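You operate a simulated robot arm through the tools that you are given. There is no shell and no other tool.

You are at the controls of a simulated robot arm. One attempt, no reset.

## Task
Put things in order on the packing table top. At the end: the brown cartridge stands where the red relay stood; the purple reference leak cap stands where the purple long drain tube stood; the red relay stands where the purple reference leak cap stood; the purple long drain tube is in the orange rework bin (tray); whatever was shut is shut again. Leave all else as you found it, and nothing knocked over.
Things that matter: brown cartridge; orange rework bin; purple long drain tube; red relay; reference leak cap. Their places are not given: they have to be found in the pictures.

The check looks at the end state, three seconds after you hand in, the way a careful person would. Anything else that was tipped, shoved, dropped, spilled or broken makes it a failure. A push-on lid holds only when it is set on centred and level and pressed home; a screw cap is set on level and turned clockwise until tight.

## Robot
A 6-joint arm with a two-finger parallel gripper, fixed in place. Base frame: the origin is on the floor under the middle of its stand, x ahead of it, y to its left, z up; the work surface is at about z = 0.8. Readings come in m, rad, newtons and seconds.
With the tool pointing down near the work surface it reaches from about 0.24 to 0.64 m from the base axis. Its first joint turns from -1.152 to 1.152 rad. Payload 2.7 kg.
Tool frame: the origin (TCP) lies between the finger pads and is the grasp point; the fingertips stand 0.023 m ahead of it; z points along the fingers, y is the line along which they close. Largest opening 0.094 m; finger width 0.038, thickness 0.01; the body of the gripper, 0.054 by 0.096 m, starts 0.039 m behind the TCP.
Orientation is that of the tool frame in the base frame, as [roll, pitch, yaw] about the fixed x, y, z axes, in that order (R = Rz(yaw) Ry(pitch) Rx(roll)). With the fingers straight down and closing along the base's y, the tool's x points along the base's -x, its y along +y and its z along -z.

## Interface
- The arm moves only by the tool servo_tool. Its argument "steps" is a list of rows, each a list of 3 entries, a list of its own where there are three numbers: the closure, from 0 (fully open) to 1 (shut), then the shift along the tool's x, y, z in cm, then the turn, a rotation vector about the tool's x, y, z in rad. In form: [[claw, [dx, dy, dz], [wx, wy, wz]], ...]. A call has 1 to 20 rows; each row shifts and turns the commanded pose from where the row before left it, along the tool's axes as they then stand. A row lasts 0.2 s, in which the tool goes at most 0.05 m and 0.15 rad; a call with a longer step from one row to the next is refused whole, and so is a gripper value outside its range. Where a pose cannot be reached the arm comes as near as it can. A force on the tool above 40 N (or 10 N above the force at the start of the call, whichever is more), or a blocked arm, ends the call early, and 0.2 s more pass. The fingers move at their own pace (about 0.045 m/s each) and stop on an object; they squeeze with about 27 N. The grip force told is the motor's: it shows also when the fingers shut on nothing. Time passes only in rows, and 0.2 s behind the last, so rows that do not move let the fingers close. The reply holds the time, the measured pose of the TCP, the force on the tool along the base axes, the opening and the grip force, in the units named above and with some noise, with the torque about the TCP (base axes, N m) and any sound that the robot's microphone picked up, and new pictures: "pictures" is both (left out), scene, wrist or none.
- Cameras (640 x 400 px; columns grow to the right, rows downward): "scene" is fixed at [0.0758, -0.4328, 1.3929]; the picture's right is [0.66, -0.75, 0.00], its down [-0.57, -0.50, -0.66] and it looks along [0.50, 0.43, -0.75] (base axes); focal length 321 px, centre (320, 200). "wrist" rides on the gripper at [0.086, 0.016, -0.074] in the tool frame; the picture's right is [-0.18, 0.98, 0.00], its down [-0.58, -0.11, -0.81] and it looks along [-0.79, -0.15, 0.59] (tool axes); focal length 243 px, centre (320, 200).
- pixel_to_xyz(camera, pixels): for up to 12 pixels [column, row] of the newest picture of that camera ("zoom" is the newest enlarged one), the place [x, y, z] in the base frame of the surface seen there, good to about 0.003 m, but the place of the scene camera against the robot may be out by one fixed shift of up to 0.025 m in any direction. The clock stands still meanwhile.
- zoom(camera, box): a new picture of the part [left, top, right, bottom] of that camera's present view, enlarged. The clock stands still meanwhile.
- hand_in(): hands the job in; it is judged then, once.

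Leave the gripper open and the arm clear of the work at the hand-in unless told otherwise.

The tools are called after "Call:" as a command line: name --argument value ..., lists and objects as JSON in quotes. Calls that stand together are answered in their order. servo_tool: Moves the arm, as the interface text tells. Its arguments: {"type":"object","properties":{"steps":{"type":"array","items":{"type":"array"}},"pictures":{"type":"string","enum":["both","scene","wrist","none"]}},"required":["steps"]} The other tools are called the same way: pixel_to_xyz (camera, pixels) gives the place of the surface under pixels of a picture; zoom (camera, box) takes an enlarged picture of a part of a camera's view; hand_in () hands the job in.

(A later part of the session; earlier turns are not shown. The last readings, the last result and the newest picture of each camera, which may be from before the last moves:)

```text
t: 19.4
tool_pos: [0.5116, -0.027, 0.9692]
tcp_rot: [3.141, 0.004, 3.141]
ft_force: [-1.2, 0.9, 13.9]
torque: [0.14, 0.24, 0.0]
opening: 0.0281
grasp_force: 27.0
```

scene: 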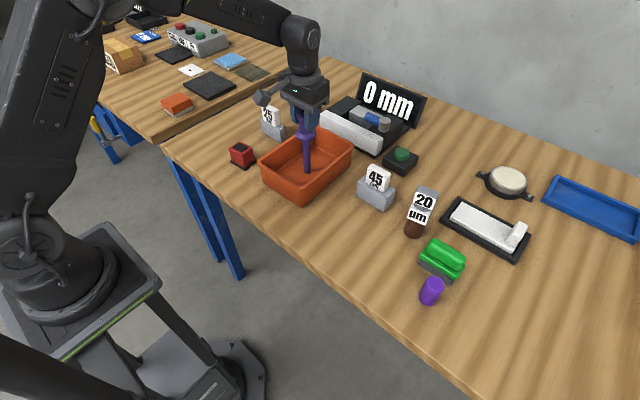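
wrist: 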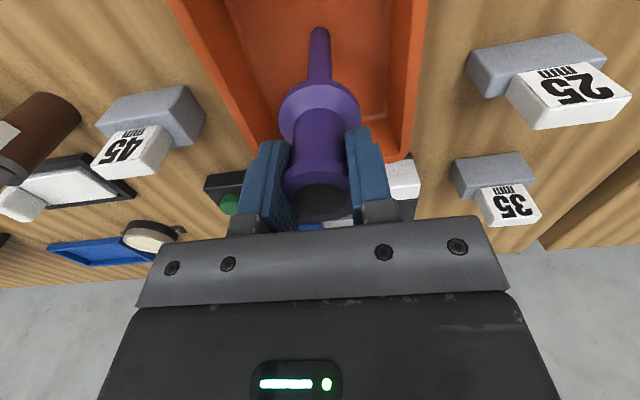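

Contact: 6 N, then 14 N. I back off 1.5 mm so the tube only just rests on the floor.

Call:
servo_tool --steps '[[1, [0, 0, -0.13], [0, 0, 0]], [1, [0, 0, 0], [0, 0, 0]], [1, [0, 0, 0], [0, 0, 0]]]' --pictures "wrist"

Call:
zoom --camera "scene" --box '[250, 80, 365, 210]'

```text
t: 20.2
tool_pos: [0.5133, -0.026, 0.9708]
tcp_rot: [3.141, 0.0, -3.141]
ft_force: [1.5, 0.3, 3.5]
torque: [-0.06, -0.17, 0.02]
opening: 0.0279
grasp_force: 27.5
```

wrist: 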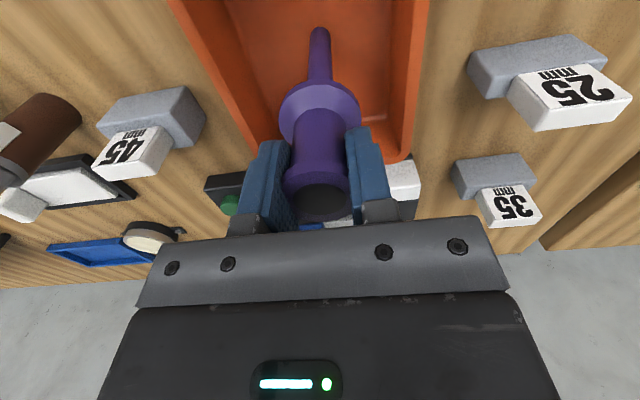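

```text
3.08 times, centred on (308, 145) of scene
```

zoom: 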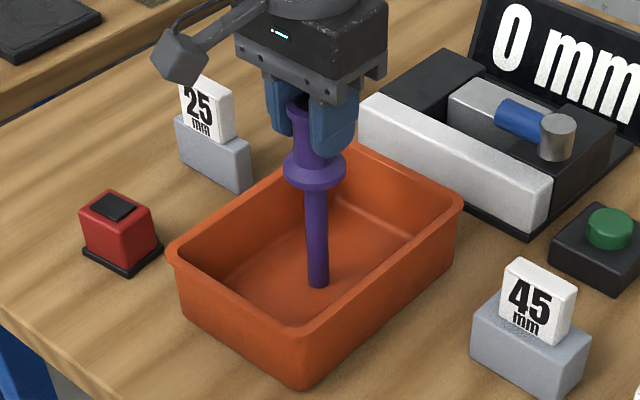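

3.5 N, so it is just resting. I open gradually to about 43 mm and check that the tube stands by itself while the fingers still surround it.

Call:
servo_tool --steps '[[0.69, [0, 0, 0], [0, 0, 0]], [0.67, [0, 0, 0], [0, 0, 0]], [0.65, [0, 0, 0], [0, 0, 0]], [0.62, [0, 0, 0], [0, 0, 0]], [0.59, [0, 0, 0], [0, 0, 0]], [0.56, [0, 0, 0], [0, 0, 0]], [0.54, [0, 0, 0], [0, 0, 0]], [0.54, [0, 0, 0], [0, 0, 0]]]'

Call:
zoom --camera "wrist" --box '[220, 20, 420, 230]'

Call:
zoom --camera "scene" --box '[250, 80, 365, 210]'

```text
t: 22.0
tool_pos: [0.5132, -0.0265, 0.9696]
tcp_rot: [3.141, 0.0, 3.14]
ft_force: [-0.4, -0.6, -0.5]
torque: [0.0, -0.06, 0.0]
opening: 0.0432
grasp_force: 0.1
```

scene: 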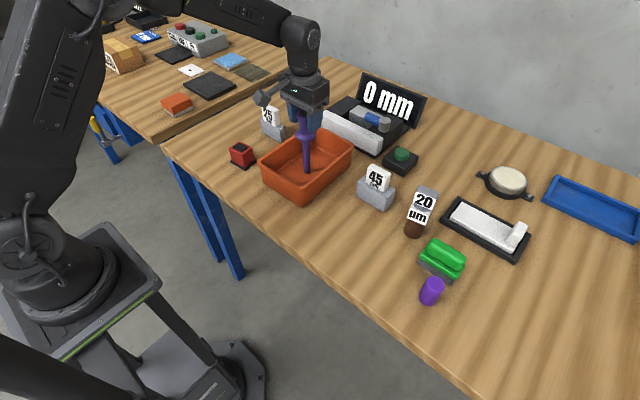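
wrist: 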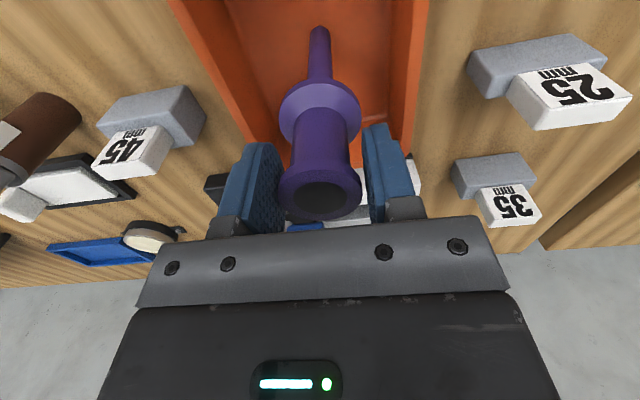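

```text
1.90 times, centred on (320, 125) of wrist
```

zoom: 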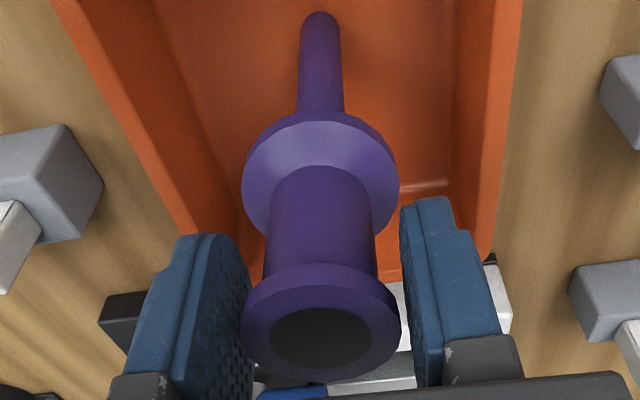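

```text
3.08 times, centred on (308, 145) of scene
```

zoom: 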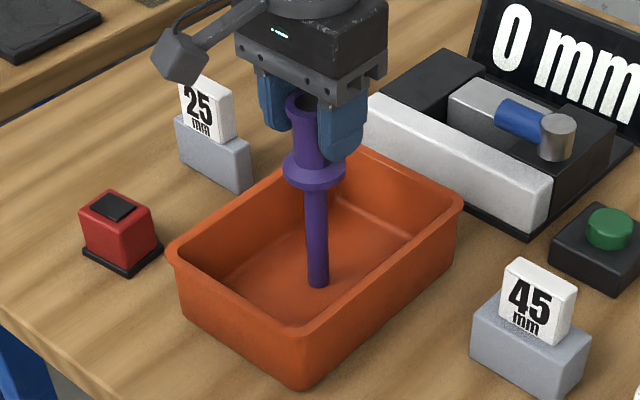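

It seems to stand freely between the pads. I wait half a second and check that nothing moves before opening wide.

Call:
servo_tool --steps '[[0.54, [0, 0, 0], [0, 0, 0]], [0.54, [0, 0, 0], [0, 0, 0]], [0.54, [0, 0, 0], [0, 0, 0]]]' --pictures "wrist"

Call:
pixel_to_xyz --camera "wrist" --pixels '[[320, 195], [285, 190], [356, 188], [320, 170], [320, 218], [282, 115], [358, 110], [320, 90], [318, 32], [318, 50], [318, 70]]'

Call:
zoom --camera "wrist" --box '[220, 20, 420, 230]'

```text
t: 22.8
tool_pos: [0.512, -0.0256, 0.9688]
tcp_rot: [-3.139, 0.0, -3.141]
ft_force: [-0.6, 0.3, 0.3]
torque: [-0.01, -0.02, 0.02]
opening: 0.0432
grasp_force: 0.1
```

wrist: 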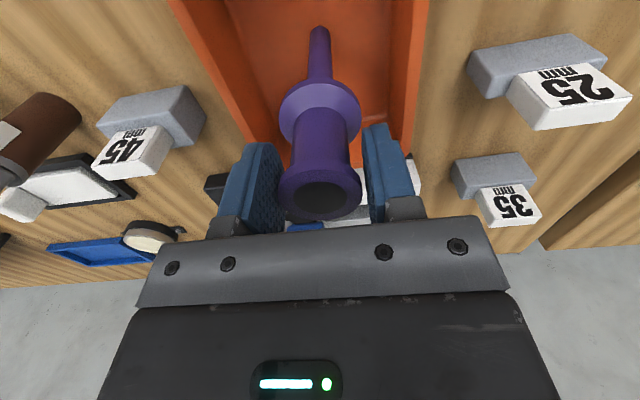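

```text
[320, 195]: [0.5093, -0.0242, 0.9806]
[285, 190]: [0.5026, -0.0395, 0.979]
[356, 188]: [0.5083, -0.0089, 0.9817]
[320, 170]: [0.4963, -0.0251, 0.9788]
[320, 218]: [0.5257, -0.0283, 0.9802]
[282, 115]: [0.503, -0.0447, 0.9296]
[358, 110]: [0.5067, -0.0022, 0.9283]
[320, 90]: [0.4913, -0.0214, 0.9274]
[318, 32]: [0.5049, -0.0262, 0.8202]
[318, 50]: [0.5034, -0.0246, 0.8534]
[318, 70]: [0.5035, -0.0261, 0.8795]
```

```text
1.90 times, centred on (320, 125) of wrist
```

zoom: 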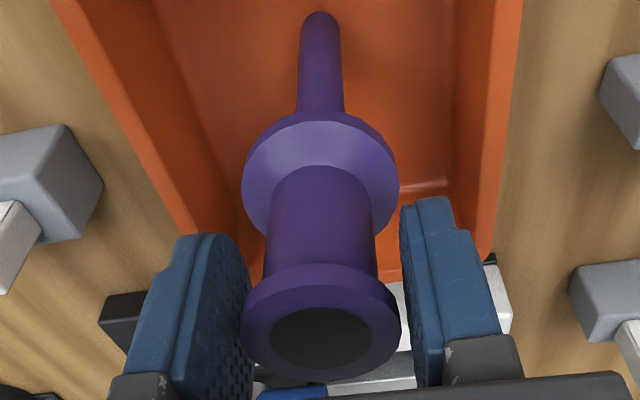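

The tube stands vertical and static (stem and lip are aligned within noise). I open fully and then rise straight up.

Call:
servo_tool --steps '[[0.45, [0, 0, 0], [0, 0, 0]], [0.3, [0, 0, 0], [0, 0, 0]], [0.1, [0, 0, 0], [0, 0, 0]], [0.1, [0, 0, -0.5], [0, 0, 0]], [0, [0, 0, -1.5], [0, 0, 0]], [0, [0, 0, -2.5], [0, 0, 0]], [0, [0, 0, -3.5], [0, 0, 0]], [0, [0, 0, -3.5], [0, 0, 0]], [0, [0, 0, 0], [0, 0, 0]]]'

```text
t: 24.8
tool_pos: [0.5131, -0.0258, 1.0865]
tcp_rot: [-3.141, 0.0, 3.14]
ft_force: [-0.2, 0.0, 0.1]
torque: [-0.03, -0.01, 0.0]
opening: 0.094
grasp_force: 0.0
```

scene: 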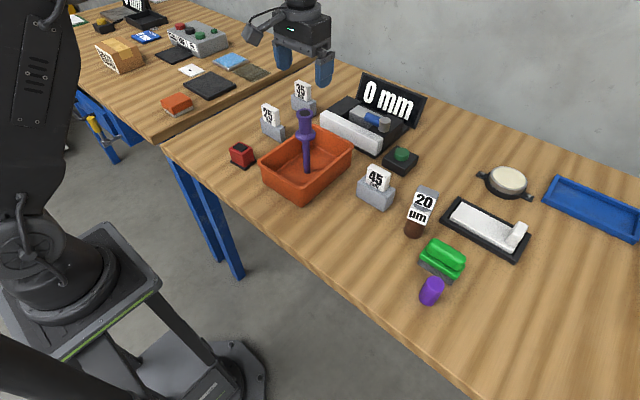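
wrist: 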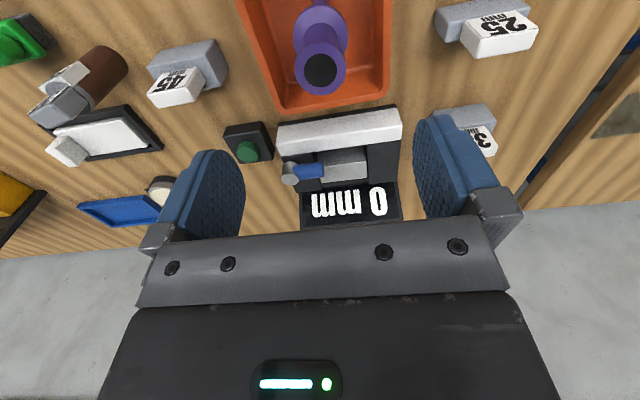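

The tube stands in the tray on its own. Next is the purple cap at about (0.4095, -0.4285). I travel high and then descend above it with open fingers.

Call:
servo_tool --steps '[[0, [1.035, -4.03, 0], [0, 0, 0]], [0, [1.035, -4.03, 0], [0, 0, 0]], [0, [1.035, -4.03, 0], [0, 0, 0]], [0, [1.035, -4.03, 0], [0, 0, 0]], [0, [1.035, -4.03, 0], [0, 0, 0]], [0, [1.035, -4.03, 0], [0, 0, 0]], [0, [1.035, -4.03, 0], [0, 0, 0]], [0, [1.035, -4.03, 0], [0, 0, 0]], [0, [1.035, -4.03, 0], [0, 0, 0]], [0, [1.035, -4.03, 0], [0, 0, 0]], [0, [0, 0, 4], [0, 0, 0]], [0, [0, 0, 4], [0, 0, 0]], [0, [0, 0, 4], [0, 0, 0]], [0, [0, 0, 0], [0, 0, 0]]]'

```text
t: 27.8
tool_pos: [0.4094, -0.4266, 0.9645]
tcp_rot: [3.141, 0.001, -3.141]
ft_force: [0.4, 0.5, 0.1]
torque: [-0.01, 0.0, -0.02]
opening: 0.094
grasp_force: 0.0
```

scene: 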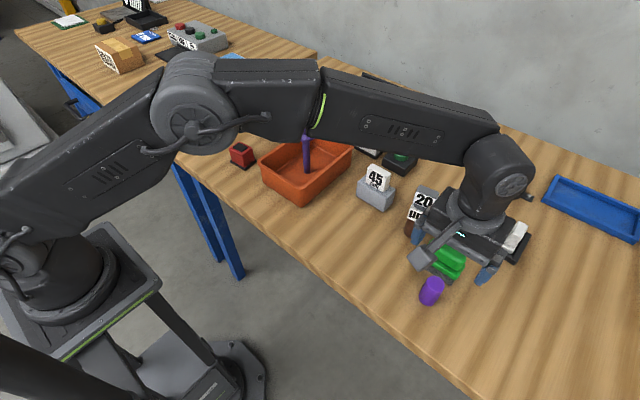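
wrist: 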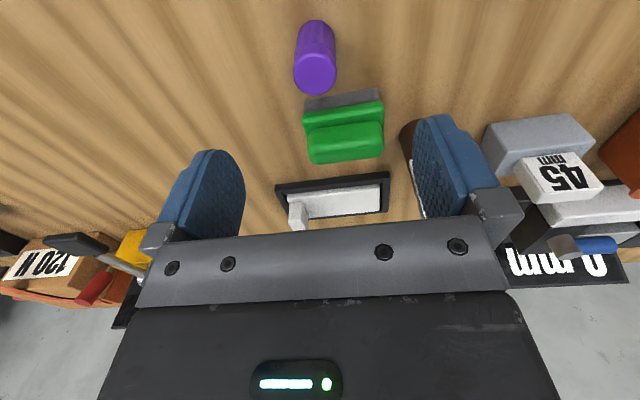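

Call:
zoom --camera "wrist" --box '[260, 0, 400, 110]'

Call:
pixel_to_xyz --camera "wrist" --pixels '[[315, 75], [296, 74], [335, 70], [316, 55], [317, 93], [317, 40], [316, 23], [301, 40], [332, 36], [340, 90], [310, 100], [380, 95]]'

```text
3.64 times, centred on (330, 55) of wrist
```

zoom: 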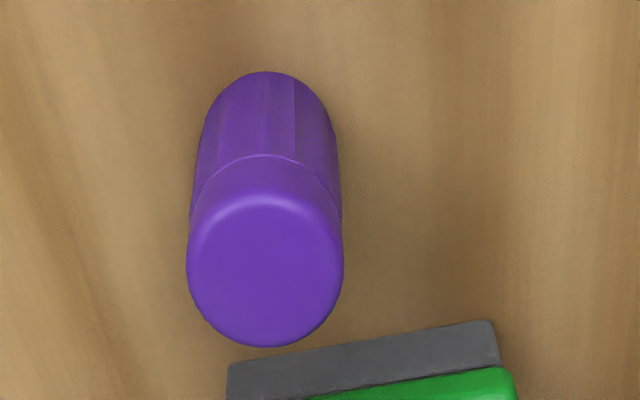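

```text
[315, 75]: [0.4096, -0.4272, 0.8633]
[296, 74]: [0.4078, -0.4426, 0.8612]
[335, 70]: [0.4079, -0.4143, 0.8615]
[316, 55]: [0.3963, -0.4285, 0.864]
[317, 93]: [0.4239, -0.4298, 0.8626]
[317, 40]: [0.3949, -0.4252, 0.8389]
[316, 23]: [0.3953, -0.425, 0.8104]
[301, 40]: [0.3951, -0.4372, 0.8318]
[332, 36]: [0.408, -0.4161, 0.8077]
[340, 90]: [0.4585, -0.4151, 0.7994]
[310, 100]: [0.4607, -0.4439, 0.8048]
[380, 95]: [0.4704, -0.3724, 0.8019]
```

The cap's centre is (0.4095, -0.4285), diameter about 31 mm, top 0.862. I shift -1.5 mm in y, descend to TCP z≈0.842 (tips ≈0.819) and half-close.

Call:
servo_tool --steps '[[0, [0, -0.15, 3], [0, 0, 0]], [0, [0, 0, 3], [0, 0, 0]], [0, [0, 0, 3], [0, 0, 0]], [0.2, [0, 0, 2], [0, 0, 0]], [0.4, [0, 0, 1.2], [0, 0, 0]], [0.5, [0, 0, 0], [0, 0, 0]], [0.56, [0, 0, 0], [0, 0, 0]], [0.56, [0, 0, 0], [0, 0, 0]]]'

Call:
zoom --camera "wrist" --box '[220, 80, 420, 230]'

```text
t: 29.6
tool_pos: [0.4101, -0.432, 0.8428]
tcp_rot: [-3.141, 0.001, -3.14]
ft_force: [-0.1, -0.1, 0.5]
torque: [-0.02, 0.02, 0.01]
opening: 0.0414
grasp_force: 0.0
```

scene: 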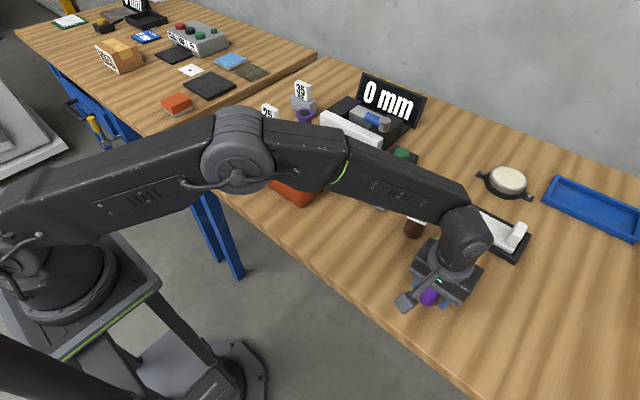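
wrist: 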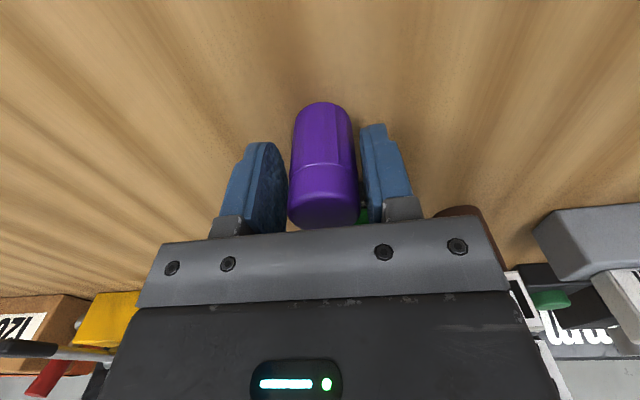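

```text
2.67 times, centred on (320, 155) of wrist
```

zoom: 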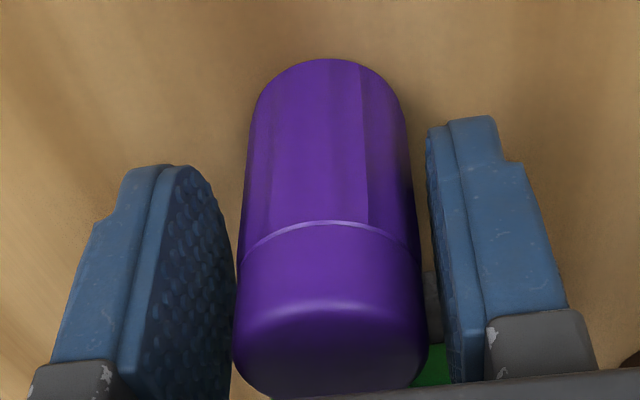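

The cap's axis is at column ~323 versus 320 for the TCP, so it is about 1.3 mm to the +y side. I shift +1.2 mm and close.

Call:
servo_tool --steps '[[0.56, [0, 0.12, 0], [0, 0, 0]], [0.6, [0, 0, 0], [0, 0, 0]], [0.65, [0, 0, 0], [0, 0, 0]], [0.75, [0, 0, 0], [0, 0, 0]], [1, [0, 0, 0], [0, 0, 0]], [1, [0, 0, 0], [0, 0, 0]], [1, [0, 0, 0], [0, 0, 0]]]'

Call:
zoom --camera "wrist" --box '[220, 80, 420, 230]'

```text
t: 31.2
tool_pos: [0.4099, -0.4308, 0.8415]
tcp_rot: [3.141, -0.001, -3.141]
ft_force: [0.8, -0.2, 0.6]
torque: [-0.02, -0.02, -0.01]
opening: 0.0309
grasp_force: 26.8
```

scene: 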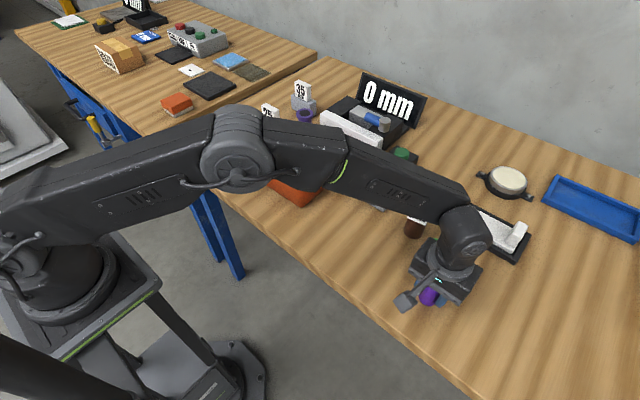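
wrist: 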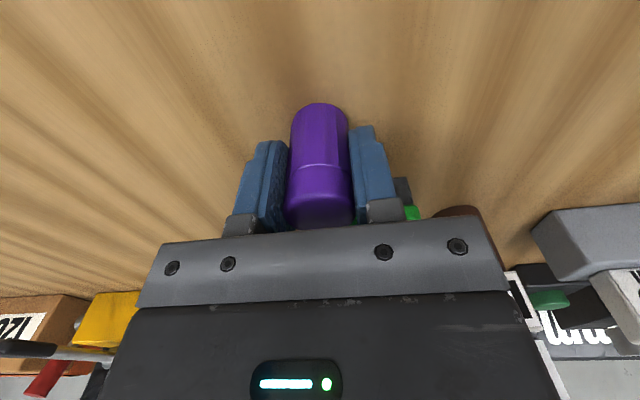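

```text
2.67 times, centred on (320, 155) of wrist
```

zoom: 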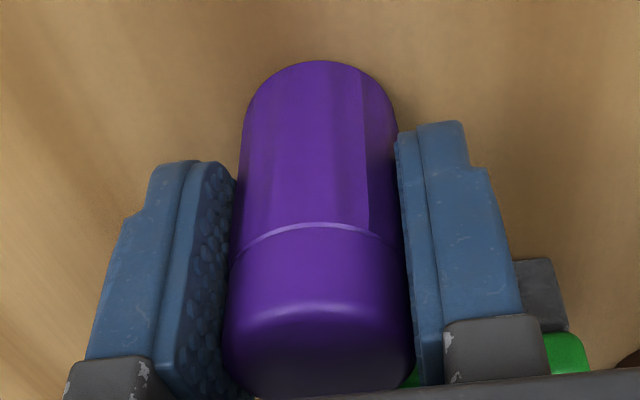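

The cap is gripped and centred, with a 31 mm opening. I lift 6 cm, carry it (+2.05, +17.93) cm to the tube's old place and lower it to 4 mm above the table.

Call:
servo_tool --steps '[[1, [0, 0, -0.5], [0, 0, 0]], [1, [0, 0, -2.0], [0, 0, 0]], [1, [0, 0, -3.5], [0, 0, 0]], [1, [-0.41, 3.586, 0], [0, 0, 0]], [1, [-0.41, 3.586, 0], [0, 0, 0]], [1, [-0.41, 3.586, 0], [0, 0, 0]], [1, [-0.41, 3.586, 0], [0, 0, 0]], [1, [-0.41, 3.586, 0], [0, 0, 0]], [1, [0, 0, 0], [0, 0, 0]], [1, [0, 0, 3.0], [0, 0, 0]], [1, [0, 0, 2.0], [0, 0, 0]], [1, [0, 0, 0.6], [0, 0, 0]], [1, [0, 0, 0], [0, 0, 0]]]'

```text
t: 34.0
tool_pos: [0.4302, -0.2517, 0.8469]
tcp_rot: [-3.141, 0.0, 3.14]
ft_force: [0.1, -0.6, -1.6]
torque: [-0.02, 0.02, -0.03]
opening: 0.0308
grasp_force: 27.5
```

scene: 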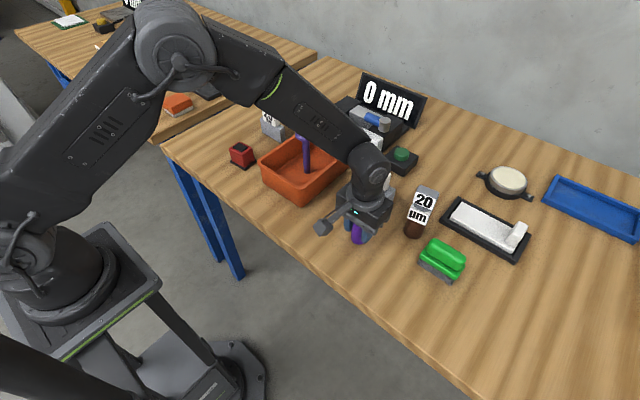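
wrist: 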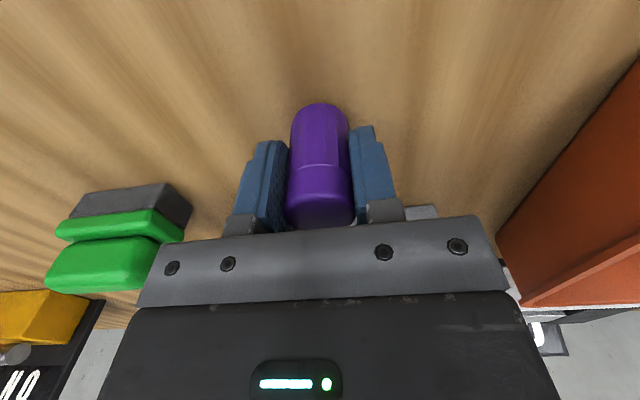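

4 mm are left. I lower in small steps until there is contact.

Call:
servo_tool --steps '[[1, [0, 0, 0.2], [0, 0, 0]], [1, [0, 0, 0.1], [0, 0, 0]], [1, [0, 0, 0], [0, 0, 0]]]' --pictures "none"

Call:
servo_tool --steps '[[1, [0, 0, 0.1], [0, 0, 0]], [1, [0, 0, 0], [0, 0, 0]]]' --pictures "none"

```text
t: 34.8
tool_pos: [0.4304, -0.2493, 0.8445]
tcp_rot: [-3.141, 0.0, -3.14]
ft_force: [0.6, -0.8, -0.5]
torque: [0.0, -0.01, -0.01]
opening: 0.031
grasp_force: 27.5
```

```text
t: 35.4
tool_pos: [0.4296, -0.2506, 0.8438]
tcp_rot: [-3.141, 0.0, -3.141]
ft_force: [-0.4, -0.5, -0.1]
torque: [-0.03, -0.01, -0.01]
opening: 0.0311
grasp_force: 27.0
```

Call:
servo_tool --steps '[[1, [0, 0, 0.1], [0, 0, 0]], [1, [0, 0, 0], [0, 0, 0]]]' --pictures "none"

```text
t: 36.0
tool_pos: [0.4308, -0.2509, 0.8418]
tcp_rot: [-3.141, 0.003, 3.141]
ft_force: [-0.6, 1.2, 3.8]
torque: [0.06, 0.09, 0.01]
opening: 0.0308
grasp_force: 26.9
```

The cap touches the table (3.8 N). I release gradually, open wide and rise straight up.

Call:
servo_tool --steps '[[0.66, [0, 0, 0], [0, 0, 0]], [0.63, [0, 0, 0], [0, 0, 0]], [0.58, [0, 0, 0], [0, 0, 0]], [0.5, [0, 0, 0], [0, 0, 0]], [0.3, [0, 0, 0], [0, 0, 0]], [0.1, [0, 0, 0], [0, 0, 0]], [0.1, [0, 0, -0.5], [0, 0, 0]], [0, [0, 0, -2.5], [0, 0, 0]], [0, [0, 0, -3.5], [0, 0, 0]], [0, [0, 0, -4.0], [0, 0, 0]], [0, [0, 0, 0], [0, 0, 0]]]'

```text
t: 38.4
tool_pos: [0.4289, -0.2473, 0.946]
tcp_rot: [-3.14, 0.0, 3.142]
ft_force: [-0.1, 0.0, -0.1]
torque: [-0.02, 0.02, 0.01]
opening: 0.094
grasp_force: 0.0
```

scene: 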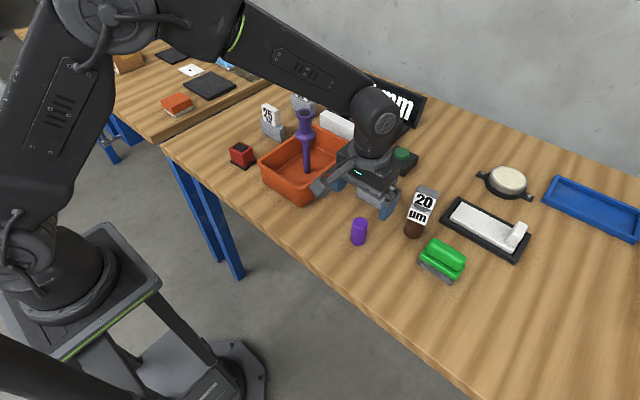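
wrist: 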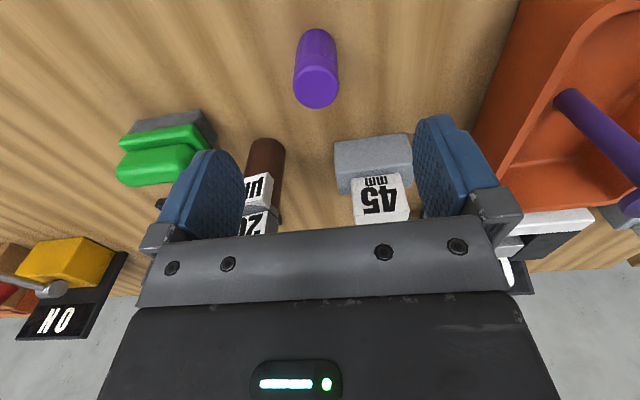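

The cap now stands at the tube's old place. Next is the red relay near (0.427, 0.13): I rise above the tube's height, travel in +y and descend for a look.

Call:
servo_tool --steps '[[0, [0, 0, -4], [0, 0, 0]], [0, [0, 0, -4], [0, 0, 0]], [0, [0, 0, -4], [0, 0, 0]], [0, [0.06, 4.74, 0], [0, 0, 0]], [0, [0.06, 4.74, 0], [0, 0, 0]], [0, [0.06, 4.74, 0], [0, 0, 0]], [0, [0.06, 4.74, 0], [0, 0, 0]], [0, [0.06, 4.74, 0], [0, 0, 0]], [0, [0.06, 4.74, 0], [0, 0, 0]], [0, [0.06, 4.74, 0], [0, 0, 0]], [0, [0.06, 4.74, 0], [0, 0, 0]], [0, [0, 0, 4], [0, 0, 0]], [0, [0, 0, 4], [0, 0, 0]], [0, [0, 0, 3.5], [0, 0, 0]], [0, [0, 0, 0], [0, 0, 0]]]'

Call:
zoom --camera "wrist" --box '[240, 0, 400, 120]'

```text
t: 41.6
tool_pos: [0.4262, 0.1308, 0.9533]
tcp_rot: [3.141, 0.0, -3.14]
ft_force: [0.1, -0.1, -0.1]
torque: [-0.01, -0.02, -0.02]
opening: 0.0939
grasp_force: 0.0
```

scene: 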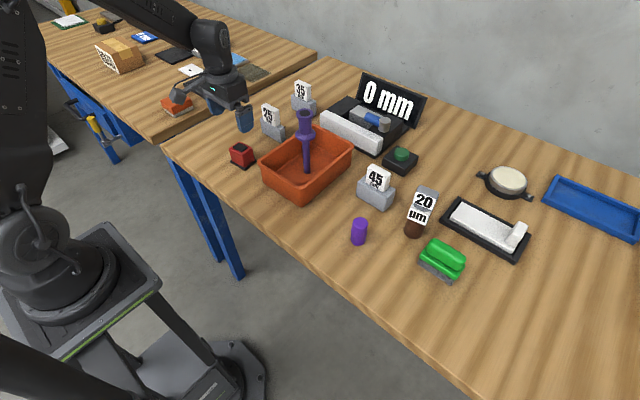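
wrist: 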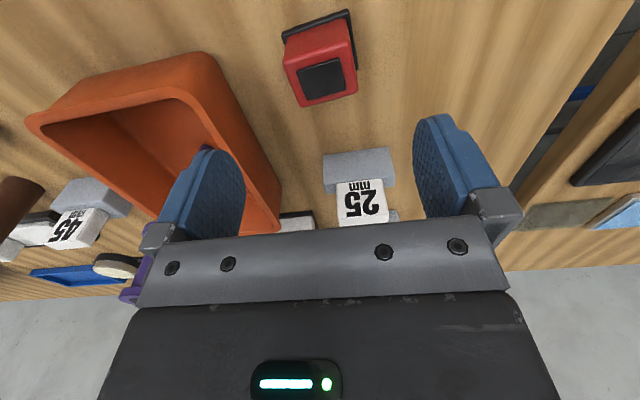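

```text
3.33 times, centred on (320, 60) of wrist
```

zoom: 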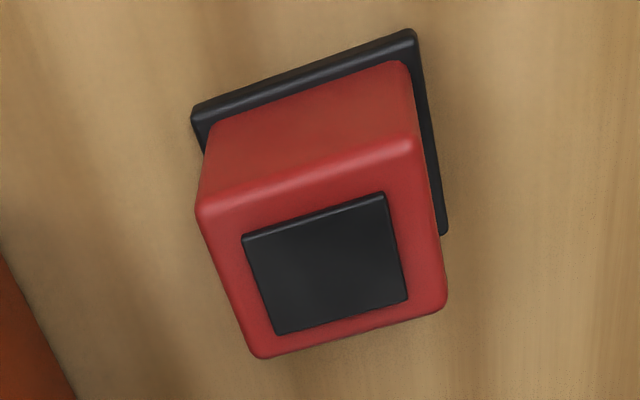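

Call:
pixel_to_xyz --camera "zoom" --pixels '[[205, 208], [412, 148], [265, 348], [437, 300], [325, 262], [250, 240], [380, 200], [282, 328], [402, 295], [197, 120], [408, 38], [442, 228]]'

Call:
pixel_to_xyz --camera "zoom" --pixels '[[310, 120], [300, 180], [230, 140], [395, 75], [430, 170], [220, 260], [210, 230], [500, 200], [120, 200], [310, 68], [440, 200], [350, 325]]'

```text
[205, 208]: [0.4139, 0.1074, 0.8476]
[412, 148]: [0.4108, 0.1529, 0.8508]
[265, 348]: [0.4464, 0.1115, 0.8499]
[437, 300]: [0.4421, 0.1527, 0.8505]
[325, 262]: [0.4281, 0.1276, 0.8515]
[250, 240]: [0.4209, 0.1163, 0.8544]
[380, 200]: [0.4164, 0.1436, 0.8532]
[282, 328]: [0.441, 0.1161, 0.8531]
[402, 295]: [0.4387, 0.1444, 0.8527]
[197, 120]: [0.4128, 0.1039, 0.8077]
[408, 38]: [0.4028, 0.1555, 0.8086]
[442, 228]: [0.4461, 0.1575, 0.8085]
```

```text
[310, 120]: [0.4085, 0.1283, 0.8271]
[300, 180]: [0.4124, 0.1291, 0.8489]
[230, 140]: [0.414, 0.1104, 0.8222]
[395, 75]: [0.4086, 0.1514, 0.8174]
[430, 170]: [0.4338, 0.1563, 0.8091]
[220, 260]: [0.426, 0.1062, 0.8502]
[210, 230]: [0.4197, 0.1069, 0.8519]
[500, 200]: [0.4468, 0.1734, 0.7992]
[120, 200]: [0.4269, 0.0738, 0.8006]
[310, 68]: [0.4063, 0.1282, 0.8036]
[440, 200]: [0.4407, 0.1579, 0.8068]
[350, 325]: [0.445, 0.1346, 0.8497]
```

The relay's body centre is about (0.4285, 0.131). It is 44 mm wide along y, turned about +0.1 rad, with its top at 0.852 and base plate top at 0.808. I turn the tool by 0.1 rad to match, descend to TCP ≈0.838 (tips just above the base plate) and half-close.

Call:
servo_tool --steps '[[0, [-0.36, 0.12, 0], [0, 0, 0]], [0, [0, 0, 0], [0, 0, -0.1]], [0, [0, 0, 3], [0, 0, 0]], [0, [0, 0, 3], [0, 0, 0]], [0, [0, 0, 3], [0, 0, 0]], [0.2, [0, 0, 2.0], [0, 0, 0]], [0.3, [0, 0, 0.4], [0, 0, 0]], [0.4, [0, 0, 0], [0, 0, 0]], [0.4, [0, 0, 0], [0, 0, 0]]]'

Call:
zoom --camera "wrist" --box '[210, 80, 430, 230]'

```text
t: 43.6
tool_pos: [0.4285, 0.1295, 0.8368]
tcp_rot: [-3.14, -0.001, -3.042]
ft_force: [0.4, 0.0, 0.3]
torque: [0.02, 0.0, -0.03]
opening: 0.0563
grasp_force: 0.1
```

scene: 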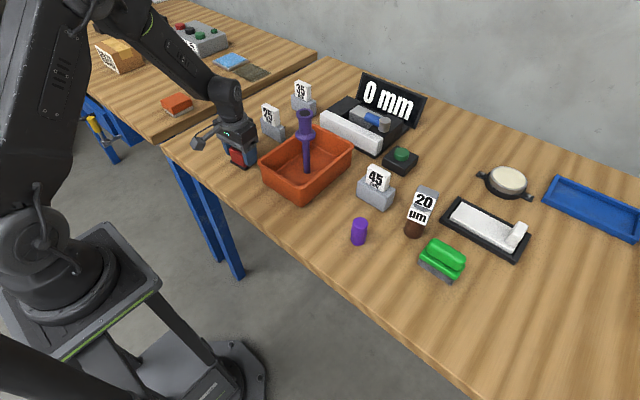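
wrist: 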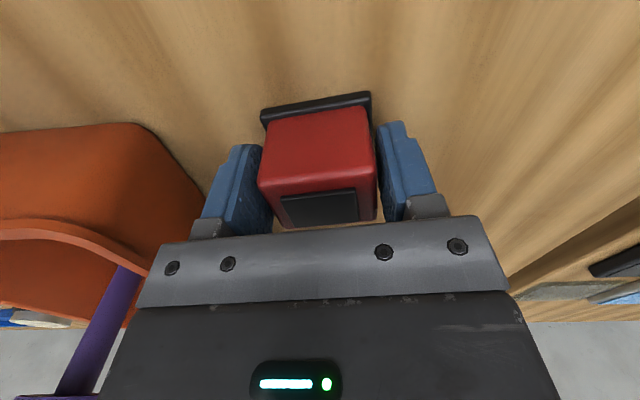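

```text
2.67 times, centred on (320, 155) of wrist
```

zoom: 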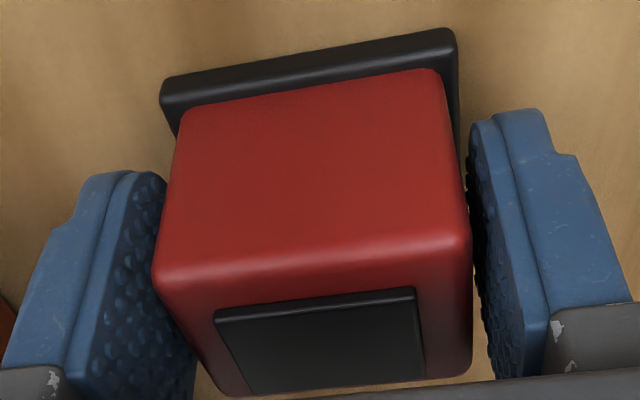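

The relay sits about 1.7 mm to the +y side of the pads' middle. I shift by that amount and close.

Call:
servo_tool --steps '[[0.4, [0, 0.17, 0], [0, 0, 0]], [0.45, [0, 0, 0], [0, 0, 0]], [0.5, [0, 0, 0], [0, 0, 0]], [0.55, [0, 0, 0], [0, 0, 0]], [0.7, [0, 0, 0], [0, 0, 0]], [1, [0, 0, 0], [0, 0, 0]], [1, [0, 0, 0], [0, 0, 0]], [1, [0, 0, 0], [0, 0, 0]]]'

Call:
zoom --camera "wrist" --box '[210, 80, 430, 230]'

```text
t: 45.4
tool_pos: [0.428, 0.1312, 0.8378]
tcp_rot: [-3.141, 0.0, -3.043]
ft_force: [-0.6, 1.0, 0.9]
torque: [-0.01, 0.02, 0.03]
opening: 0.0498
grasp_force: 26.5
```

scene: 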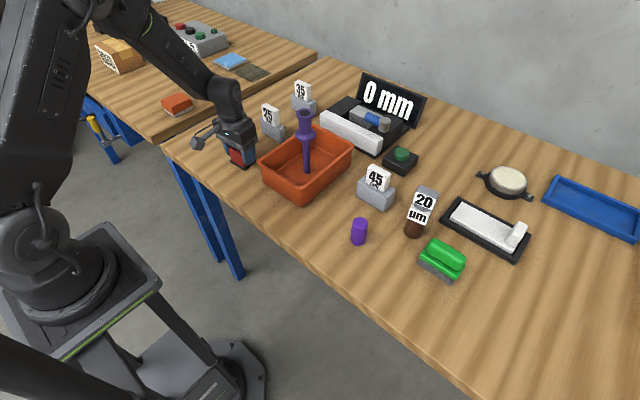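
wrist: 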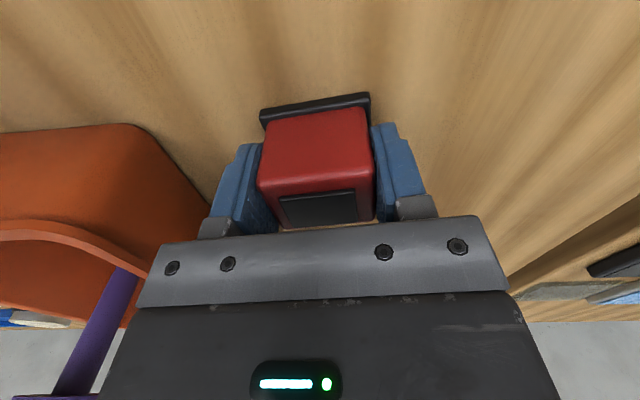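

```text
2.67 times, centred on (320, 155) of wrist
```

zoom: 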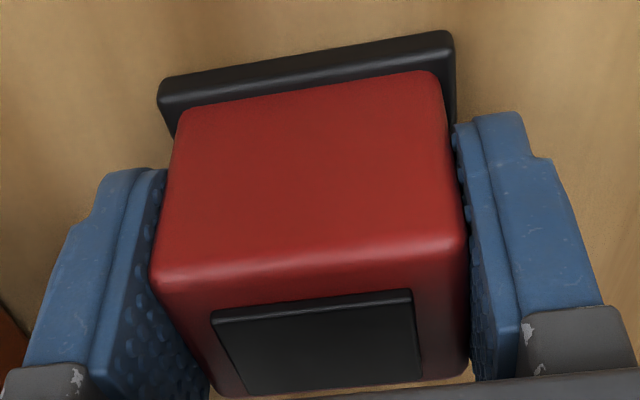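

The grip holds (26.5 N). I lift the relay 18 cm, turn back by 0.1 rad and check it hangs level.

Call:
servo_tool --steps '[[1, [0, 0, -0.5], [0, 0, 0]], [1, [0, 0, -2.0], [0, 0, 0]], [1, [0, 0, -4.0], [0, 0, 0]], [1, [0, 0, -4.0], [0, 0, 0]], [1, [0, 0, -4.0], [0, 0, 0]], [1, [0, 0, -3.5], [0, 0, 0]], [1, [0, 0, 0], [0, 0, 0.1]], [1, [0, 0, 0], [0, 0, 0]]]'

```text
t: 47.2
tool_pos: [0.4282, 0.1312, 1.0169]
tcp_rot: [3.141, 0.001, 3.141]
ft_force: [0.6, 0.5, -0.7]
torque: [0.0, -0.01, -0.03]
opening: 0.0498
grasp_force: 26.8
```

scene: 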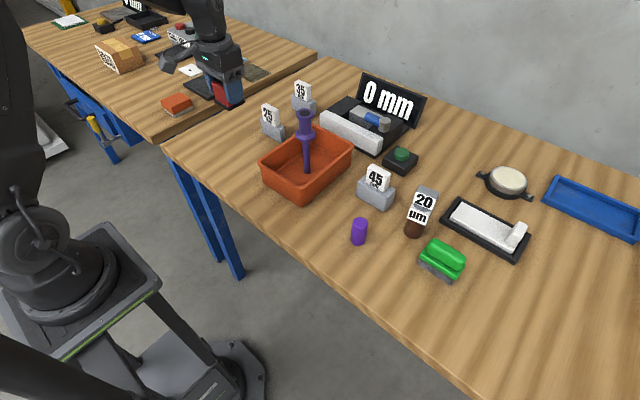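
wrist: 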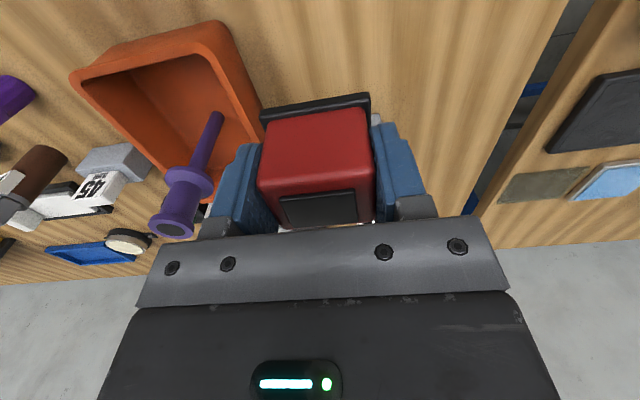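

The relay is held level. I carry it in -y at this height, along x≈0.42, well in front of the tube at x≈0.51.

Call:
servo_tool --steps '[[1, [0.159, -3.0, 0], [0, 0, 0]], [1, [0.159, -4.5, 0], [0, 0, 0]], [1, [0.159, -4.6, 0], [0, 0, 0]], [1, [0.159, -4.6, 0], [0, 0, 0]], [1, [0.159, -4.6, 0], [0, 0, 0]], [1, [0.159, -4.6, 0], [0, 0, 0]], [1, [0.159, -4.6, 0], [0, 0, 0]], [1, [0.159, -4.6, 0], [0, 0, 0]], [1, [0.159, -4.6, 0], [0, 0, 0]], [1, [0.159, -4.6, 0], [0, 0, 0]], [1, [0.159, -4.5, 0], [0, 0, 0]], [1, [0.161, -4.34, 0], [0, 0, 0]], [1, [0, -3.0, 0], [0, 0, 0]], [1, [0, 0, 0], [0, 0, 0]], [1, [0, 0, 0], [0, 0, 0]]]'

```text
t: 50.4
tool_pos: [0.4117, -0.4287, 1.0141]
tcp_rot: [3.141, 0.0, 3.14]
ft_force: [0.2, -1.3, -1.8]
torque: [0.02, 0.01, 0.02]
opening: 0.0496
grasp_force: 26.6
```

scene: 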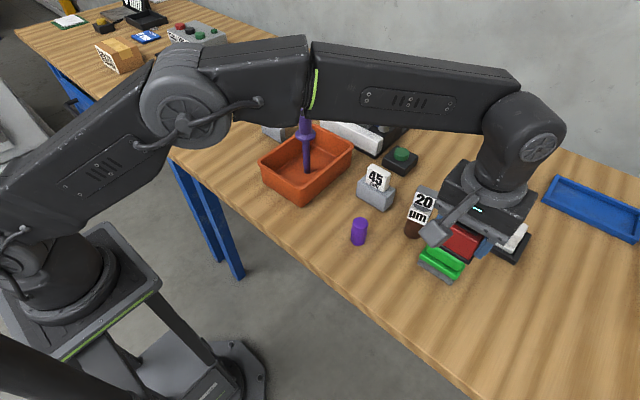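
wrist: 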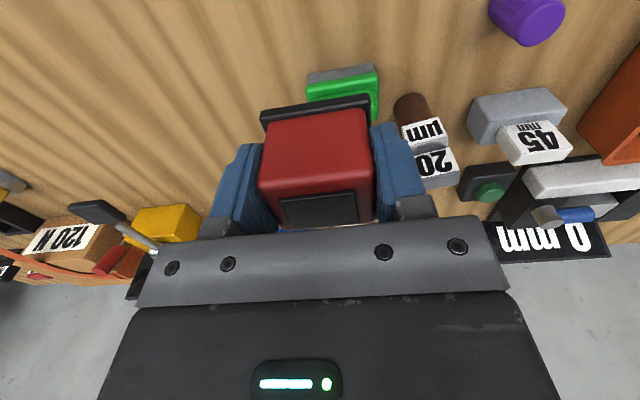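

The relay is above the cap's old place. I restore its original yaw (-0.1 rad) and lower 17 cm, leaving about 1 cm.

Call:
servo_tool --steps '[[1, [0, 0, 0], [0, 0, -0.1]], [1, [0, 0, 4], [0, 0, 0]], [1, [0, 0, 4], [0, 0, 0]], [1, [0, 0, 4], [0, 0, 0]], [1, [0, 0, 3], [0, 0, 0]], [1, [0, 0, 2], [0, 0, 0]], [1, [0, 0, 0], [0, 0, 0]], [1, [0, 0, 0], [0, 0, 0]]]'

```text
t: 52.2
tool_pos: [0.4121, -0.4303, 0.8482]
tcp_rot: [3.141, -0.001, -3.042]
ft_force: [-0.5, 0.3, -0.1]
torque: [0.0, -0.03, 0.02]
opening: 0.0498
grasp_force: 26.9
```

scene: 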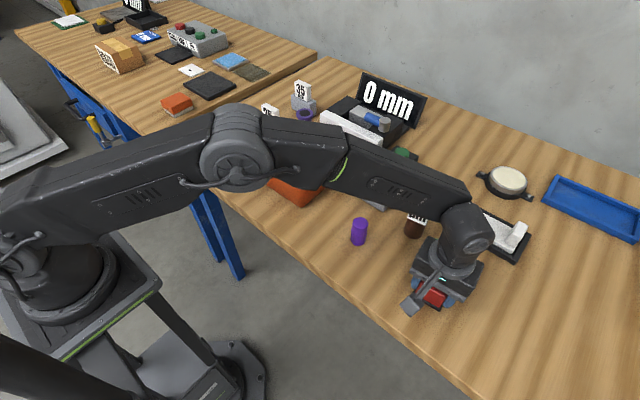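
wrist: 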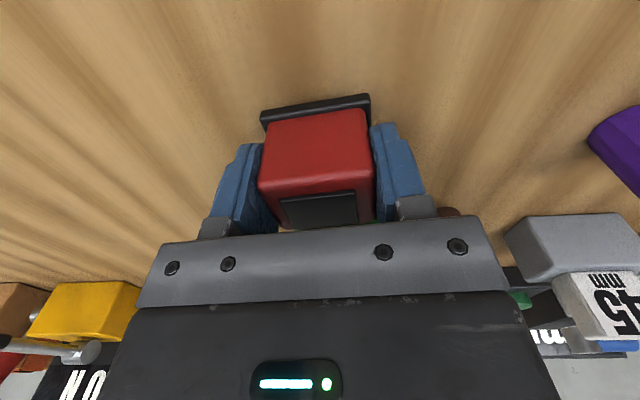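

10 mm are left by command. I lower 7 mm, then step by 1 mm.

Call:
servo_tool --steps '[[1, [0, 0, 0.4], [0, 0, 0]], [1, [0, 0, 0.3], [0, 0, 0]], [1, [0, 0, 0], [0, 0, 0]]]' --pictures "none"

Call:
servo_tool --steps '[[1, [0, 0, 0.1], [0, 0, 0]], [1, [0, 0, 0.1], [0, 0, 0]], [1, [0, 0, 0], [0, 0, 0]]]' --pictures "none"

```text
t: 53.0
tool_pos: [0.4118, -0.4308, 0.8401]
tcp_rot: [-3.14, -0.001, -3.043]
ft_force: [0.4, -0.5, -1.2]
torque: [0.0, 0.0, -0.02]
opening: 0.0499
grasp_force: 27.1
```

```text
t: 53.8
tool_pos: [0.4104, -0.429, 0.839]
tcp_rot: [-3.142, 0.0, -3.042]
ft_force: [-0.5, 0.5, -0.4]
torque: [-0.01, 0.02, -0.01]
opening: 0.0497
grasp_force: 26.6
```

Call:
servo_tool --steps '[[1, [0, 0, 0.1], [0, 0, 0]], [1, [0, 0, 0], [0, 0, 0]]]' --pictures "none"

Call:
servo_tool --steps '[[1, [0, 0, 0.05], [0, 0, 0]], [1, [0, 0, 0], [0, 0, 0]]]' --pictures "wrist"

```text
t: 54.4
tool_pos: [0.4101, -0.4296, 0.8382]
tcp_rot: [-3.141, 0.0, -3.042]
ft_force: [-0.7, 0.1, -1.3]
torque: [-0.02, 0.03, 0.06]
opening: 0.0496
grasp_force: 27.3
```

```text
t: 55.0
tool_pos: [0.4117, -0.4307, 0.8387]
tcp_rot: [3.141, 0.0, -3.041]
ft_force: [1.1, 0.0, -1.1]
torque: [0.0, 0.03, 0.01]
opening: 0.0498
grasp_force: 26.5
```

wrist: 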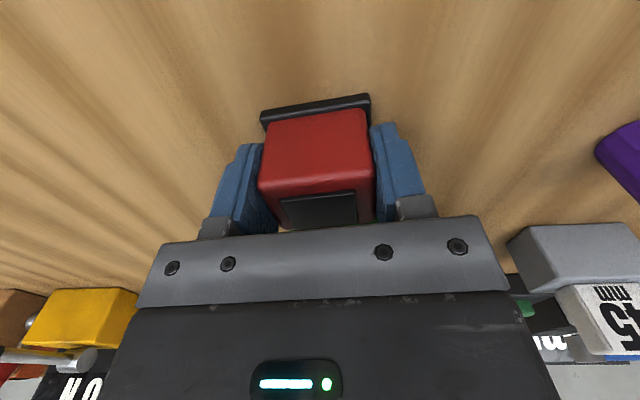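

No contact yet. I continue in 0.5–1 mm steps.

Call:
servo_tool --steps '[[1, [0, 0, 0.1], [0, 0, 0]], [1, [0, 0, 0], [0, 0, 0]]]' --pictures "none"

Call:
servo_tool --steps '[[1, [0, 0, 0.05], [0, 0, 0]], [1, [0, 0, 0], [0, 0, 0]]]' --pictures "none"

```text
t: 55.6
tool_pos: [0.411, -0.4289, 0.8383]
tcp_rot: [3.141, 0.0, -3.041]
ft_force: [-0.9, 0.7, 4.9]
torque: [0.11, 0.0, 0.0]
opening: 0.0495
grasp_force: 27.0
```

```text
t: 56.2
tool_pos: [0.4105, -0.4298, 0.8378]
tcp_rot: [-3.138, 0.001, -3.041]
ft_force: [1.8, -1.8, 6.1]
torque: [0.14, -0.03, -0.03]
opening: 0.0496
grasp_force: 27.0
```

The relay rests on the table (5–6 N). I release gradually and rise.

Call:
servo_tool --steps '[[0.46, [0, 0, 0], [0, 0, 0]], [0.43, [0, 0, 0], [0, 0, 0]], [0.38, [0, 0, 0], [0, 0, 0]], [0.25, [0, 0, 0], [0, 0, 0]], [0.1, [0, 0, 0], [0, 0, 0]], [0, [0, 0, 0], [0, 0, 0]], [0, [0, 0, -0.5], [0, 0, 0]], [0, [0, 0, -2.5], [0, 0, 0]], [0, [0, 0, -4], [0, 0, 0]], [0, [0, 0, -4], [0, 0, 0]], [0, [0, 0, 0], [0, 0, 0.1]], [0, [0, 0, 0], [0, 0, 0]]]'

```text
t: 58.8
tool_pos: [0.411, -0.4273, 0.9448]
tcp_rot: [-3.141, 0.001, 3.139]
ft_force: [0.2, 0.1, -0.6]
torque: [0.0, 0.02, 0.05]
opening: 0.0938
grasp_force: 0.1
```

scene: 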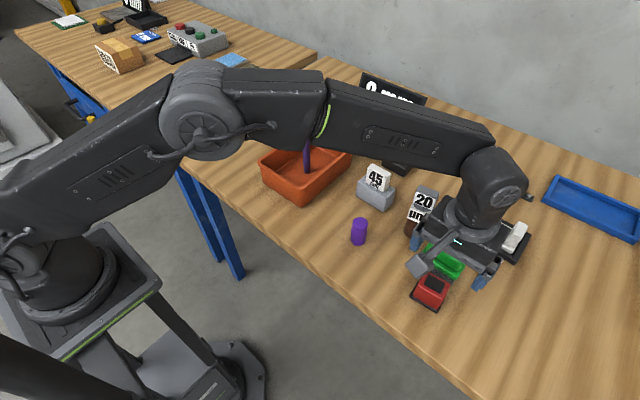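
wrist: 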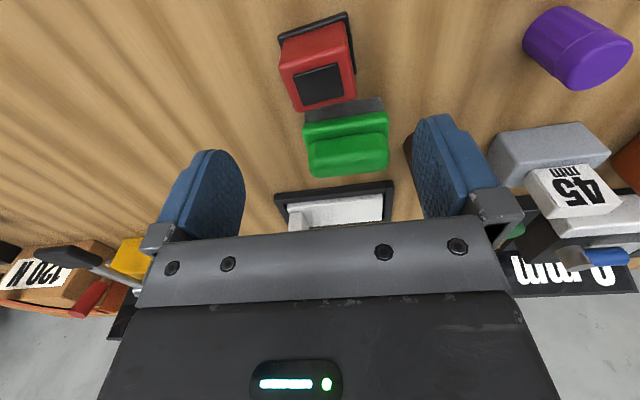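

The relay stands at the cap's old place. I verify its position with pixel queries.

Call:
zoom --camera "wrist" --box '[240, 0, 400, 120]'

Call:
pixel_to_xyz --camera "wrist" --pixels '[[318, 84], [283, 65], [346, 46], [300, 107], [352, 93], [279, 38], [347, 15], [355, 70], [340, 108], [310, 115], [370, 108], [560, 20]]'

```text
3.33 times, centred on (320, 60) of wrist
```

zoom: 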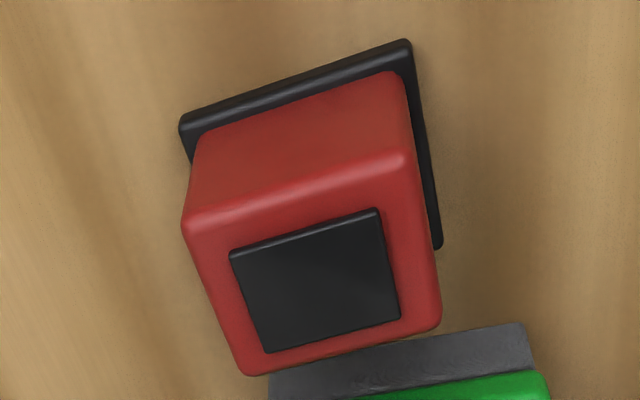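

```text
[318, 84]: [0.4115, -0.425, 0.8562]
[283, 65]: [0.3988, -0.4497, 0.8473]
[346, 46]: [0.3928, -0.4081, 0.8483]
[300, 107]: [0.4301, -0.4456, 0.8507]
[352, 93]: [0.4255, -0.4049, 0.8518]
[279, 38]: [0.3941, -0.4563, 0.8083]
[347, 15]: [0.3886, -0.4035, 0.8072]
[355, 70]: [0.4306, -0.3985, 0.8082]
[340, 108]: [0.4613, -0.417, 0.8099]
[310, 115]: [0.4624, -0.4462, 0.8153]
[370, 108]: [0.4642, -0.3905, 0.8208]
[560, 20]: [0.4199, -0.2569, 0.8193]
```

The relay is centred at about (0.412, -0.427), within 3 mm of the cap's old spot. Last is the brown cartridge at about (0.527, -0.329), top 0.933. I rise 7 cm and go above it for a look.

Call:
servo_tool --steps '[[0, [0, 0, -3.5], [0, 0, 0]], [0, [0, 0, -3.5], [0, 0, 0]], [0, [-2.95, 2.49, 0], [0, 0, 0]], [0, [-2.95, 2.49, 0], [0, 0, 0]], [0, [-2.95, 2.49, 0], [0, 0, 0]], [0, [-2.95, 2.49, 0], [0, 0, 0]], [0, [0, 0, 0], [0, 0, 0]], [0, [0, 0, 0], [0, 0, 0]]]'

Call:
zoom --camera "wrist" --box '[260, 0, 400, 110]'

```text
t: 60.6
tool_pos: [0.5281, -0.3314, 1.0138]
tcp_rot: [3.14, 0.001, -3.141]
ft_force: [-0.1, 0.3, 0.3]
torque: [0.04, 0.02, 0.02]
opening: 0.0944
grasp_force: 0.2
```

scene: 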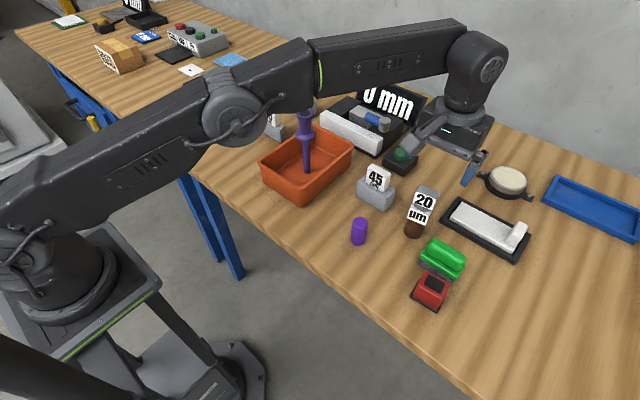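
wrist: 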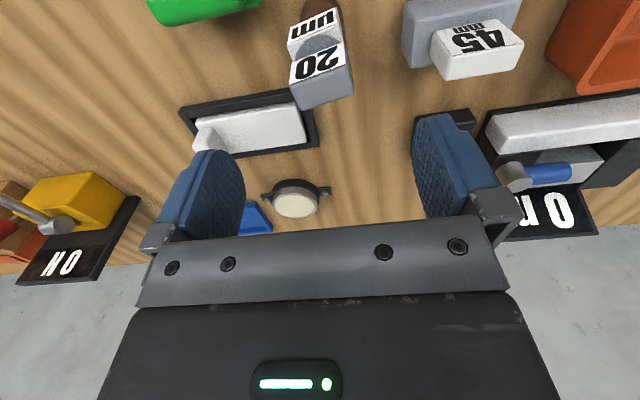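

```text
3.64 times, centred on (330, 55) of wrist
```

zoom: 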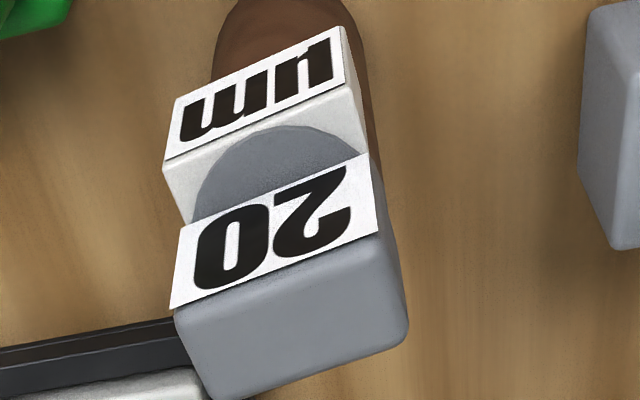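

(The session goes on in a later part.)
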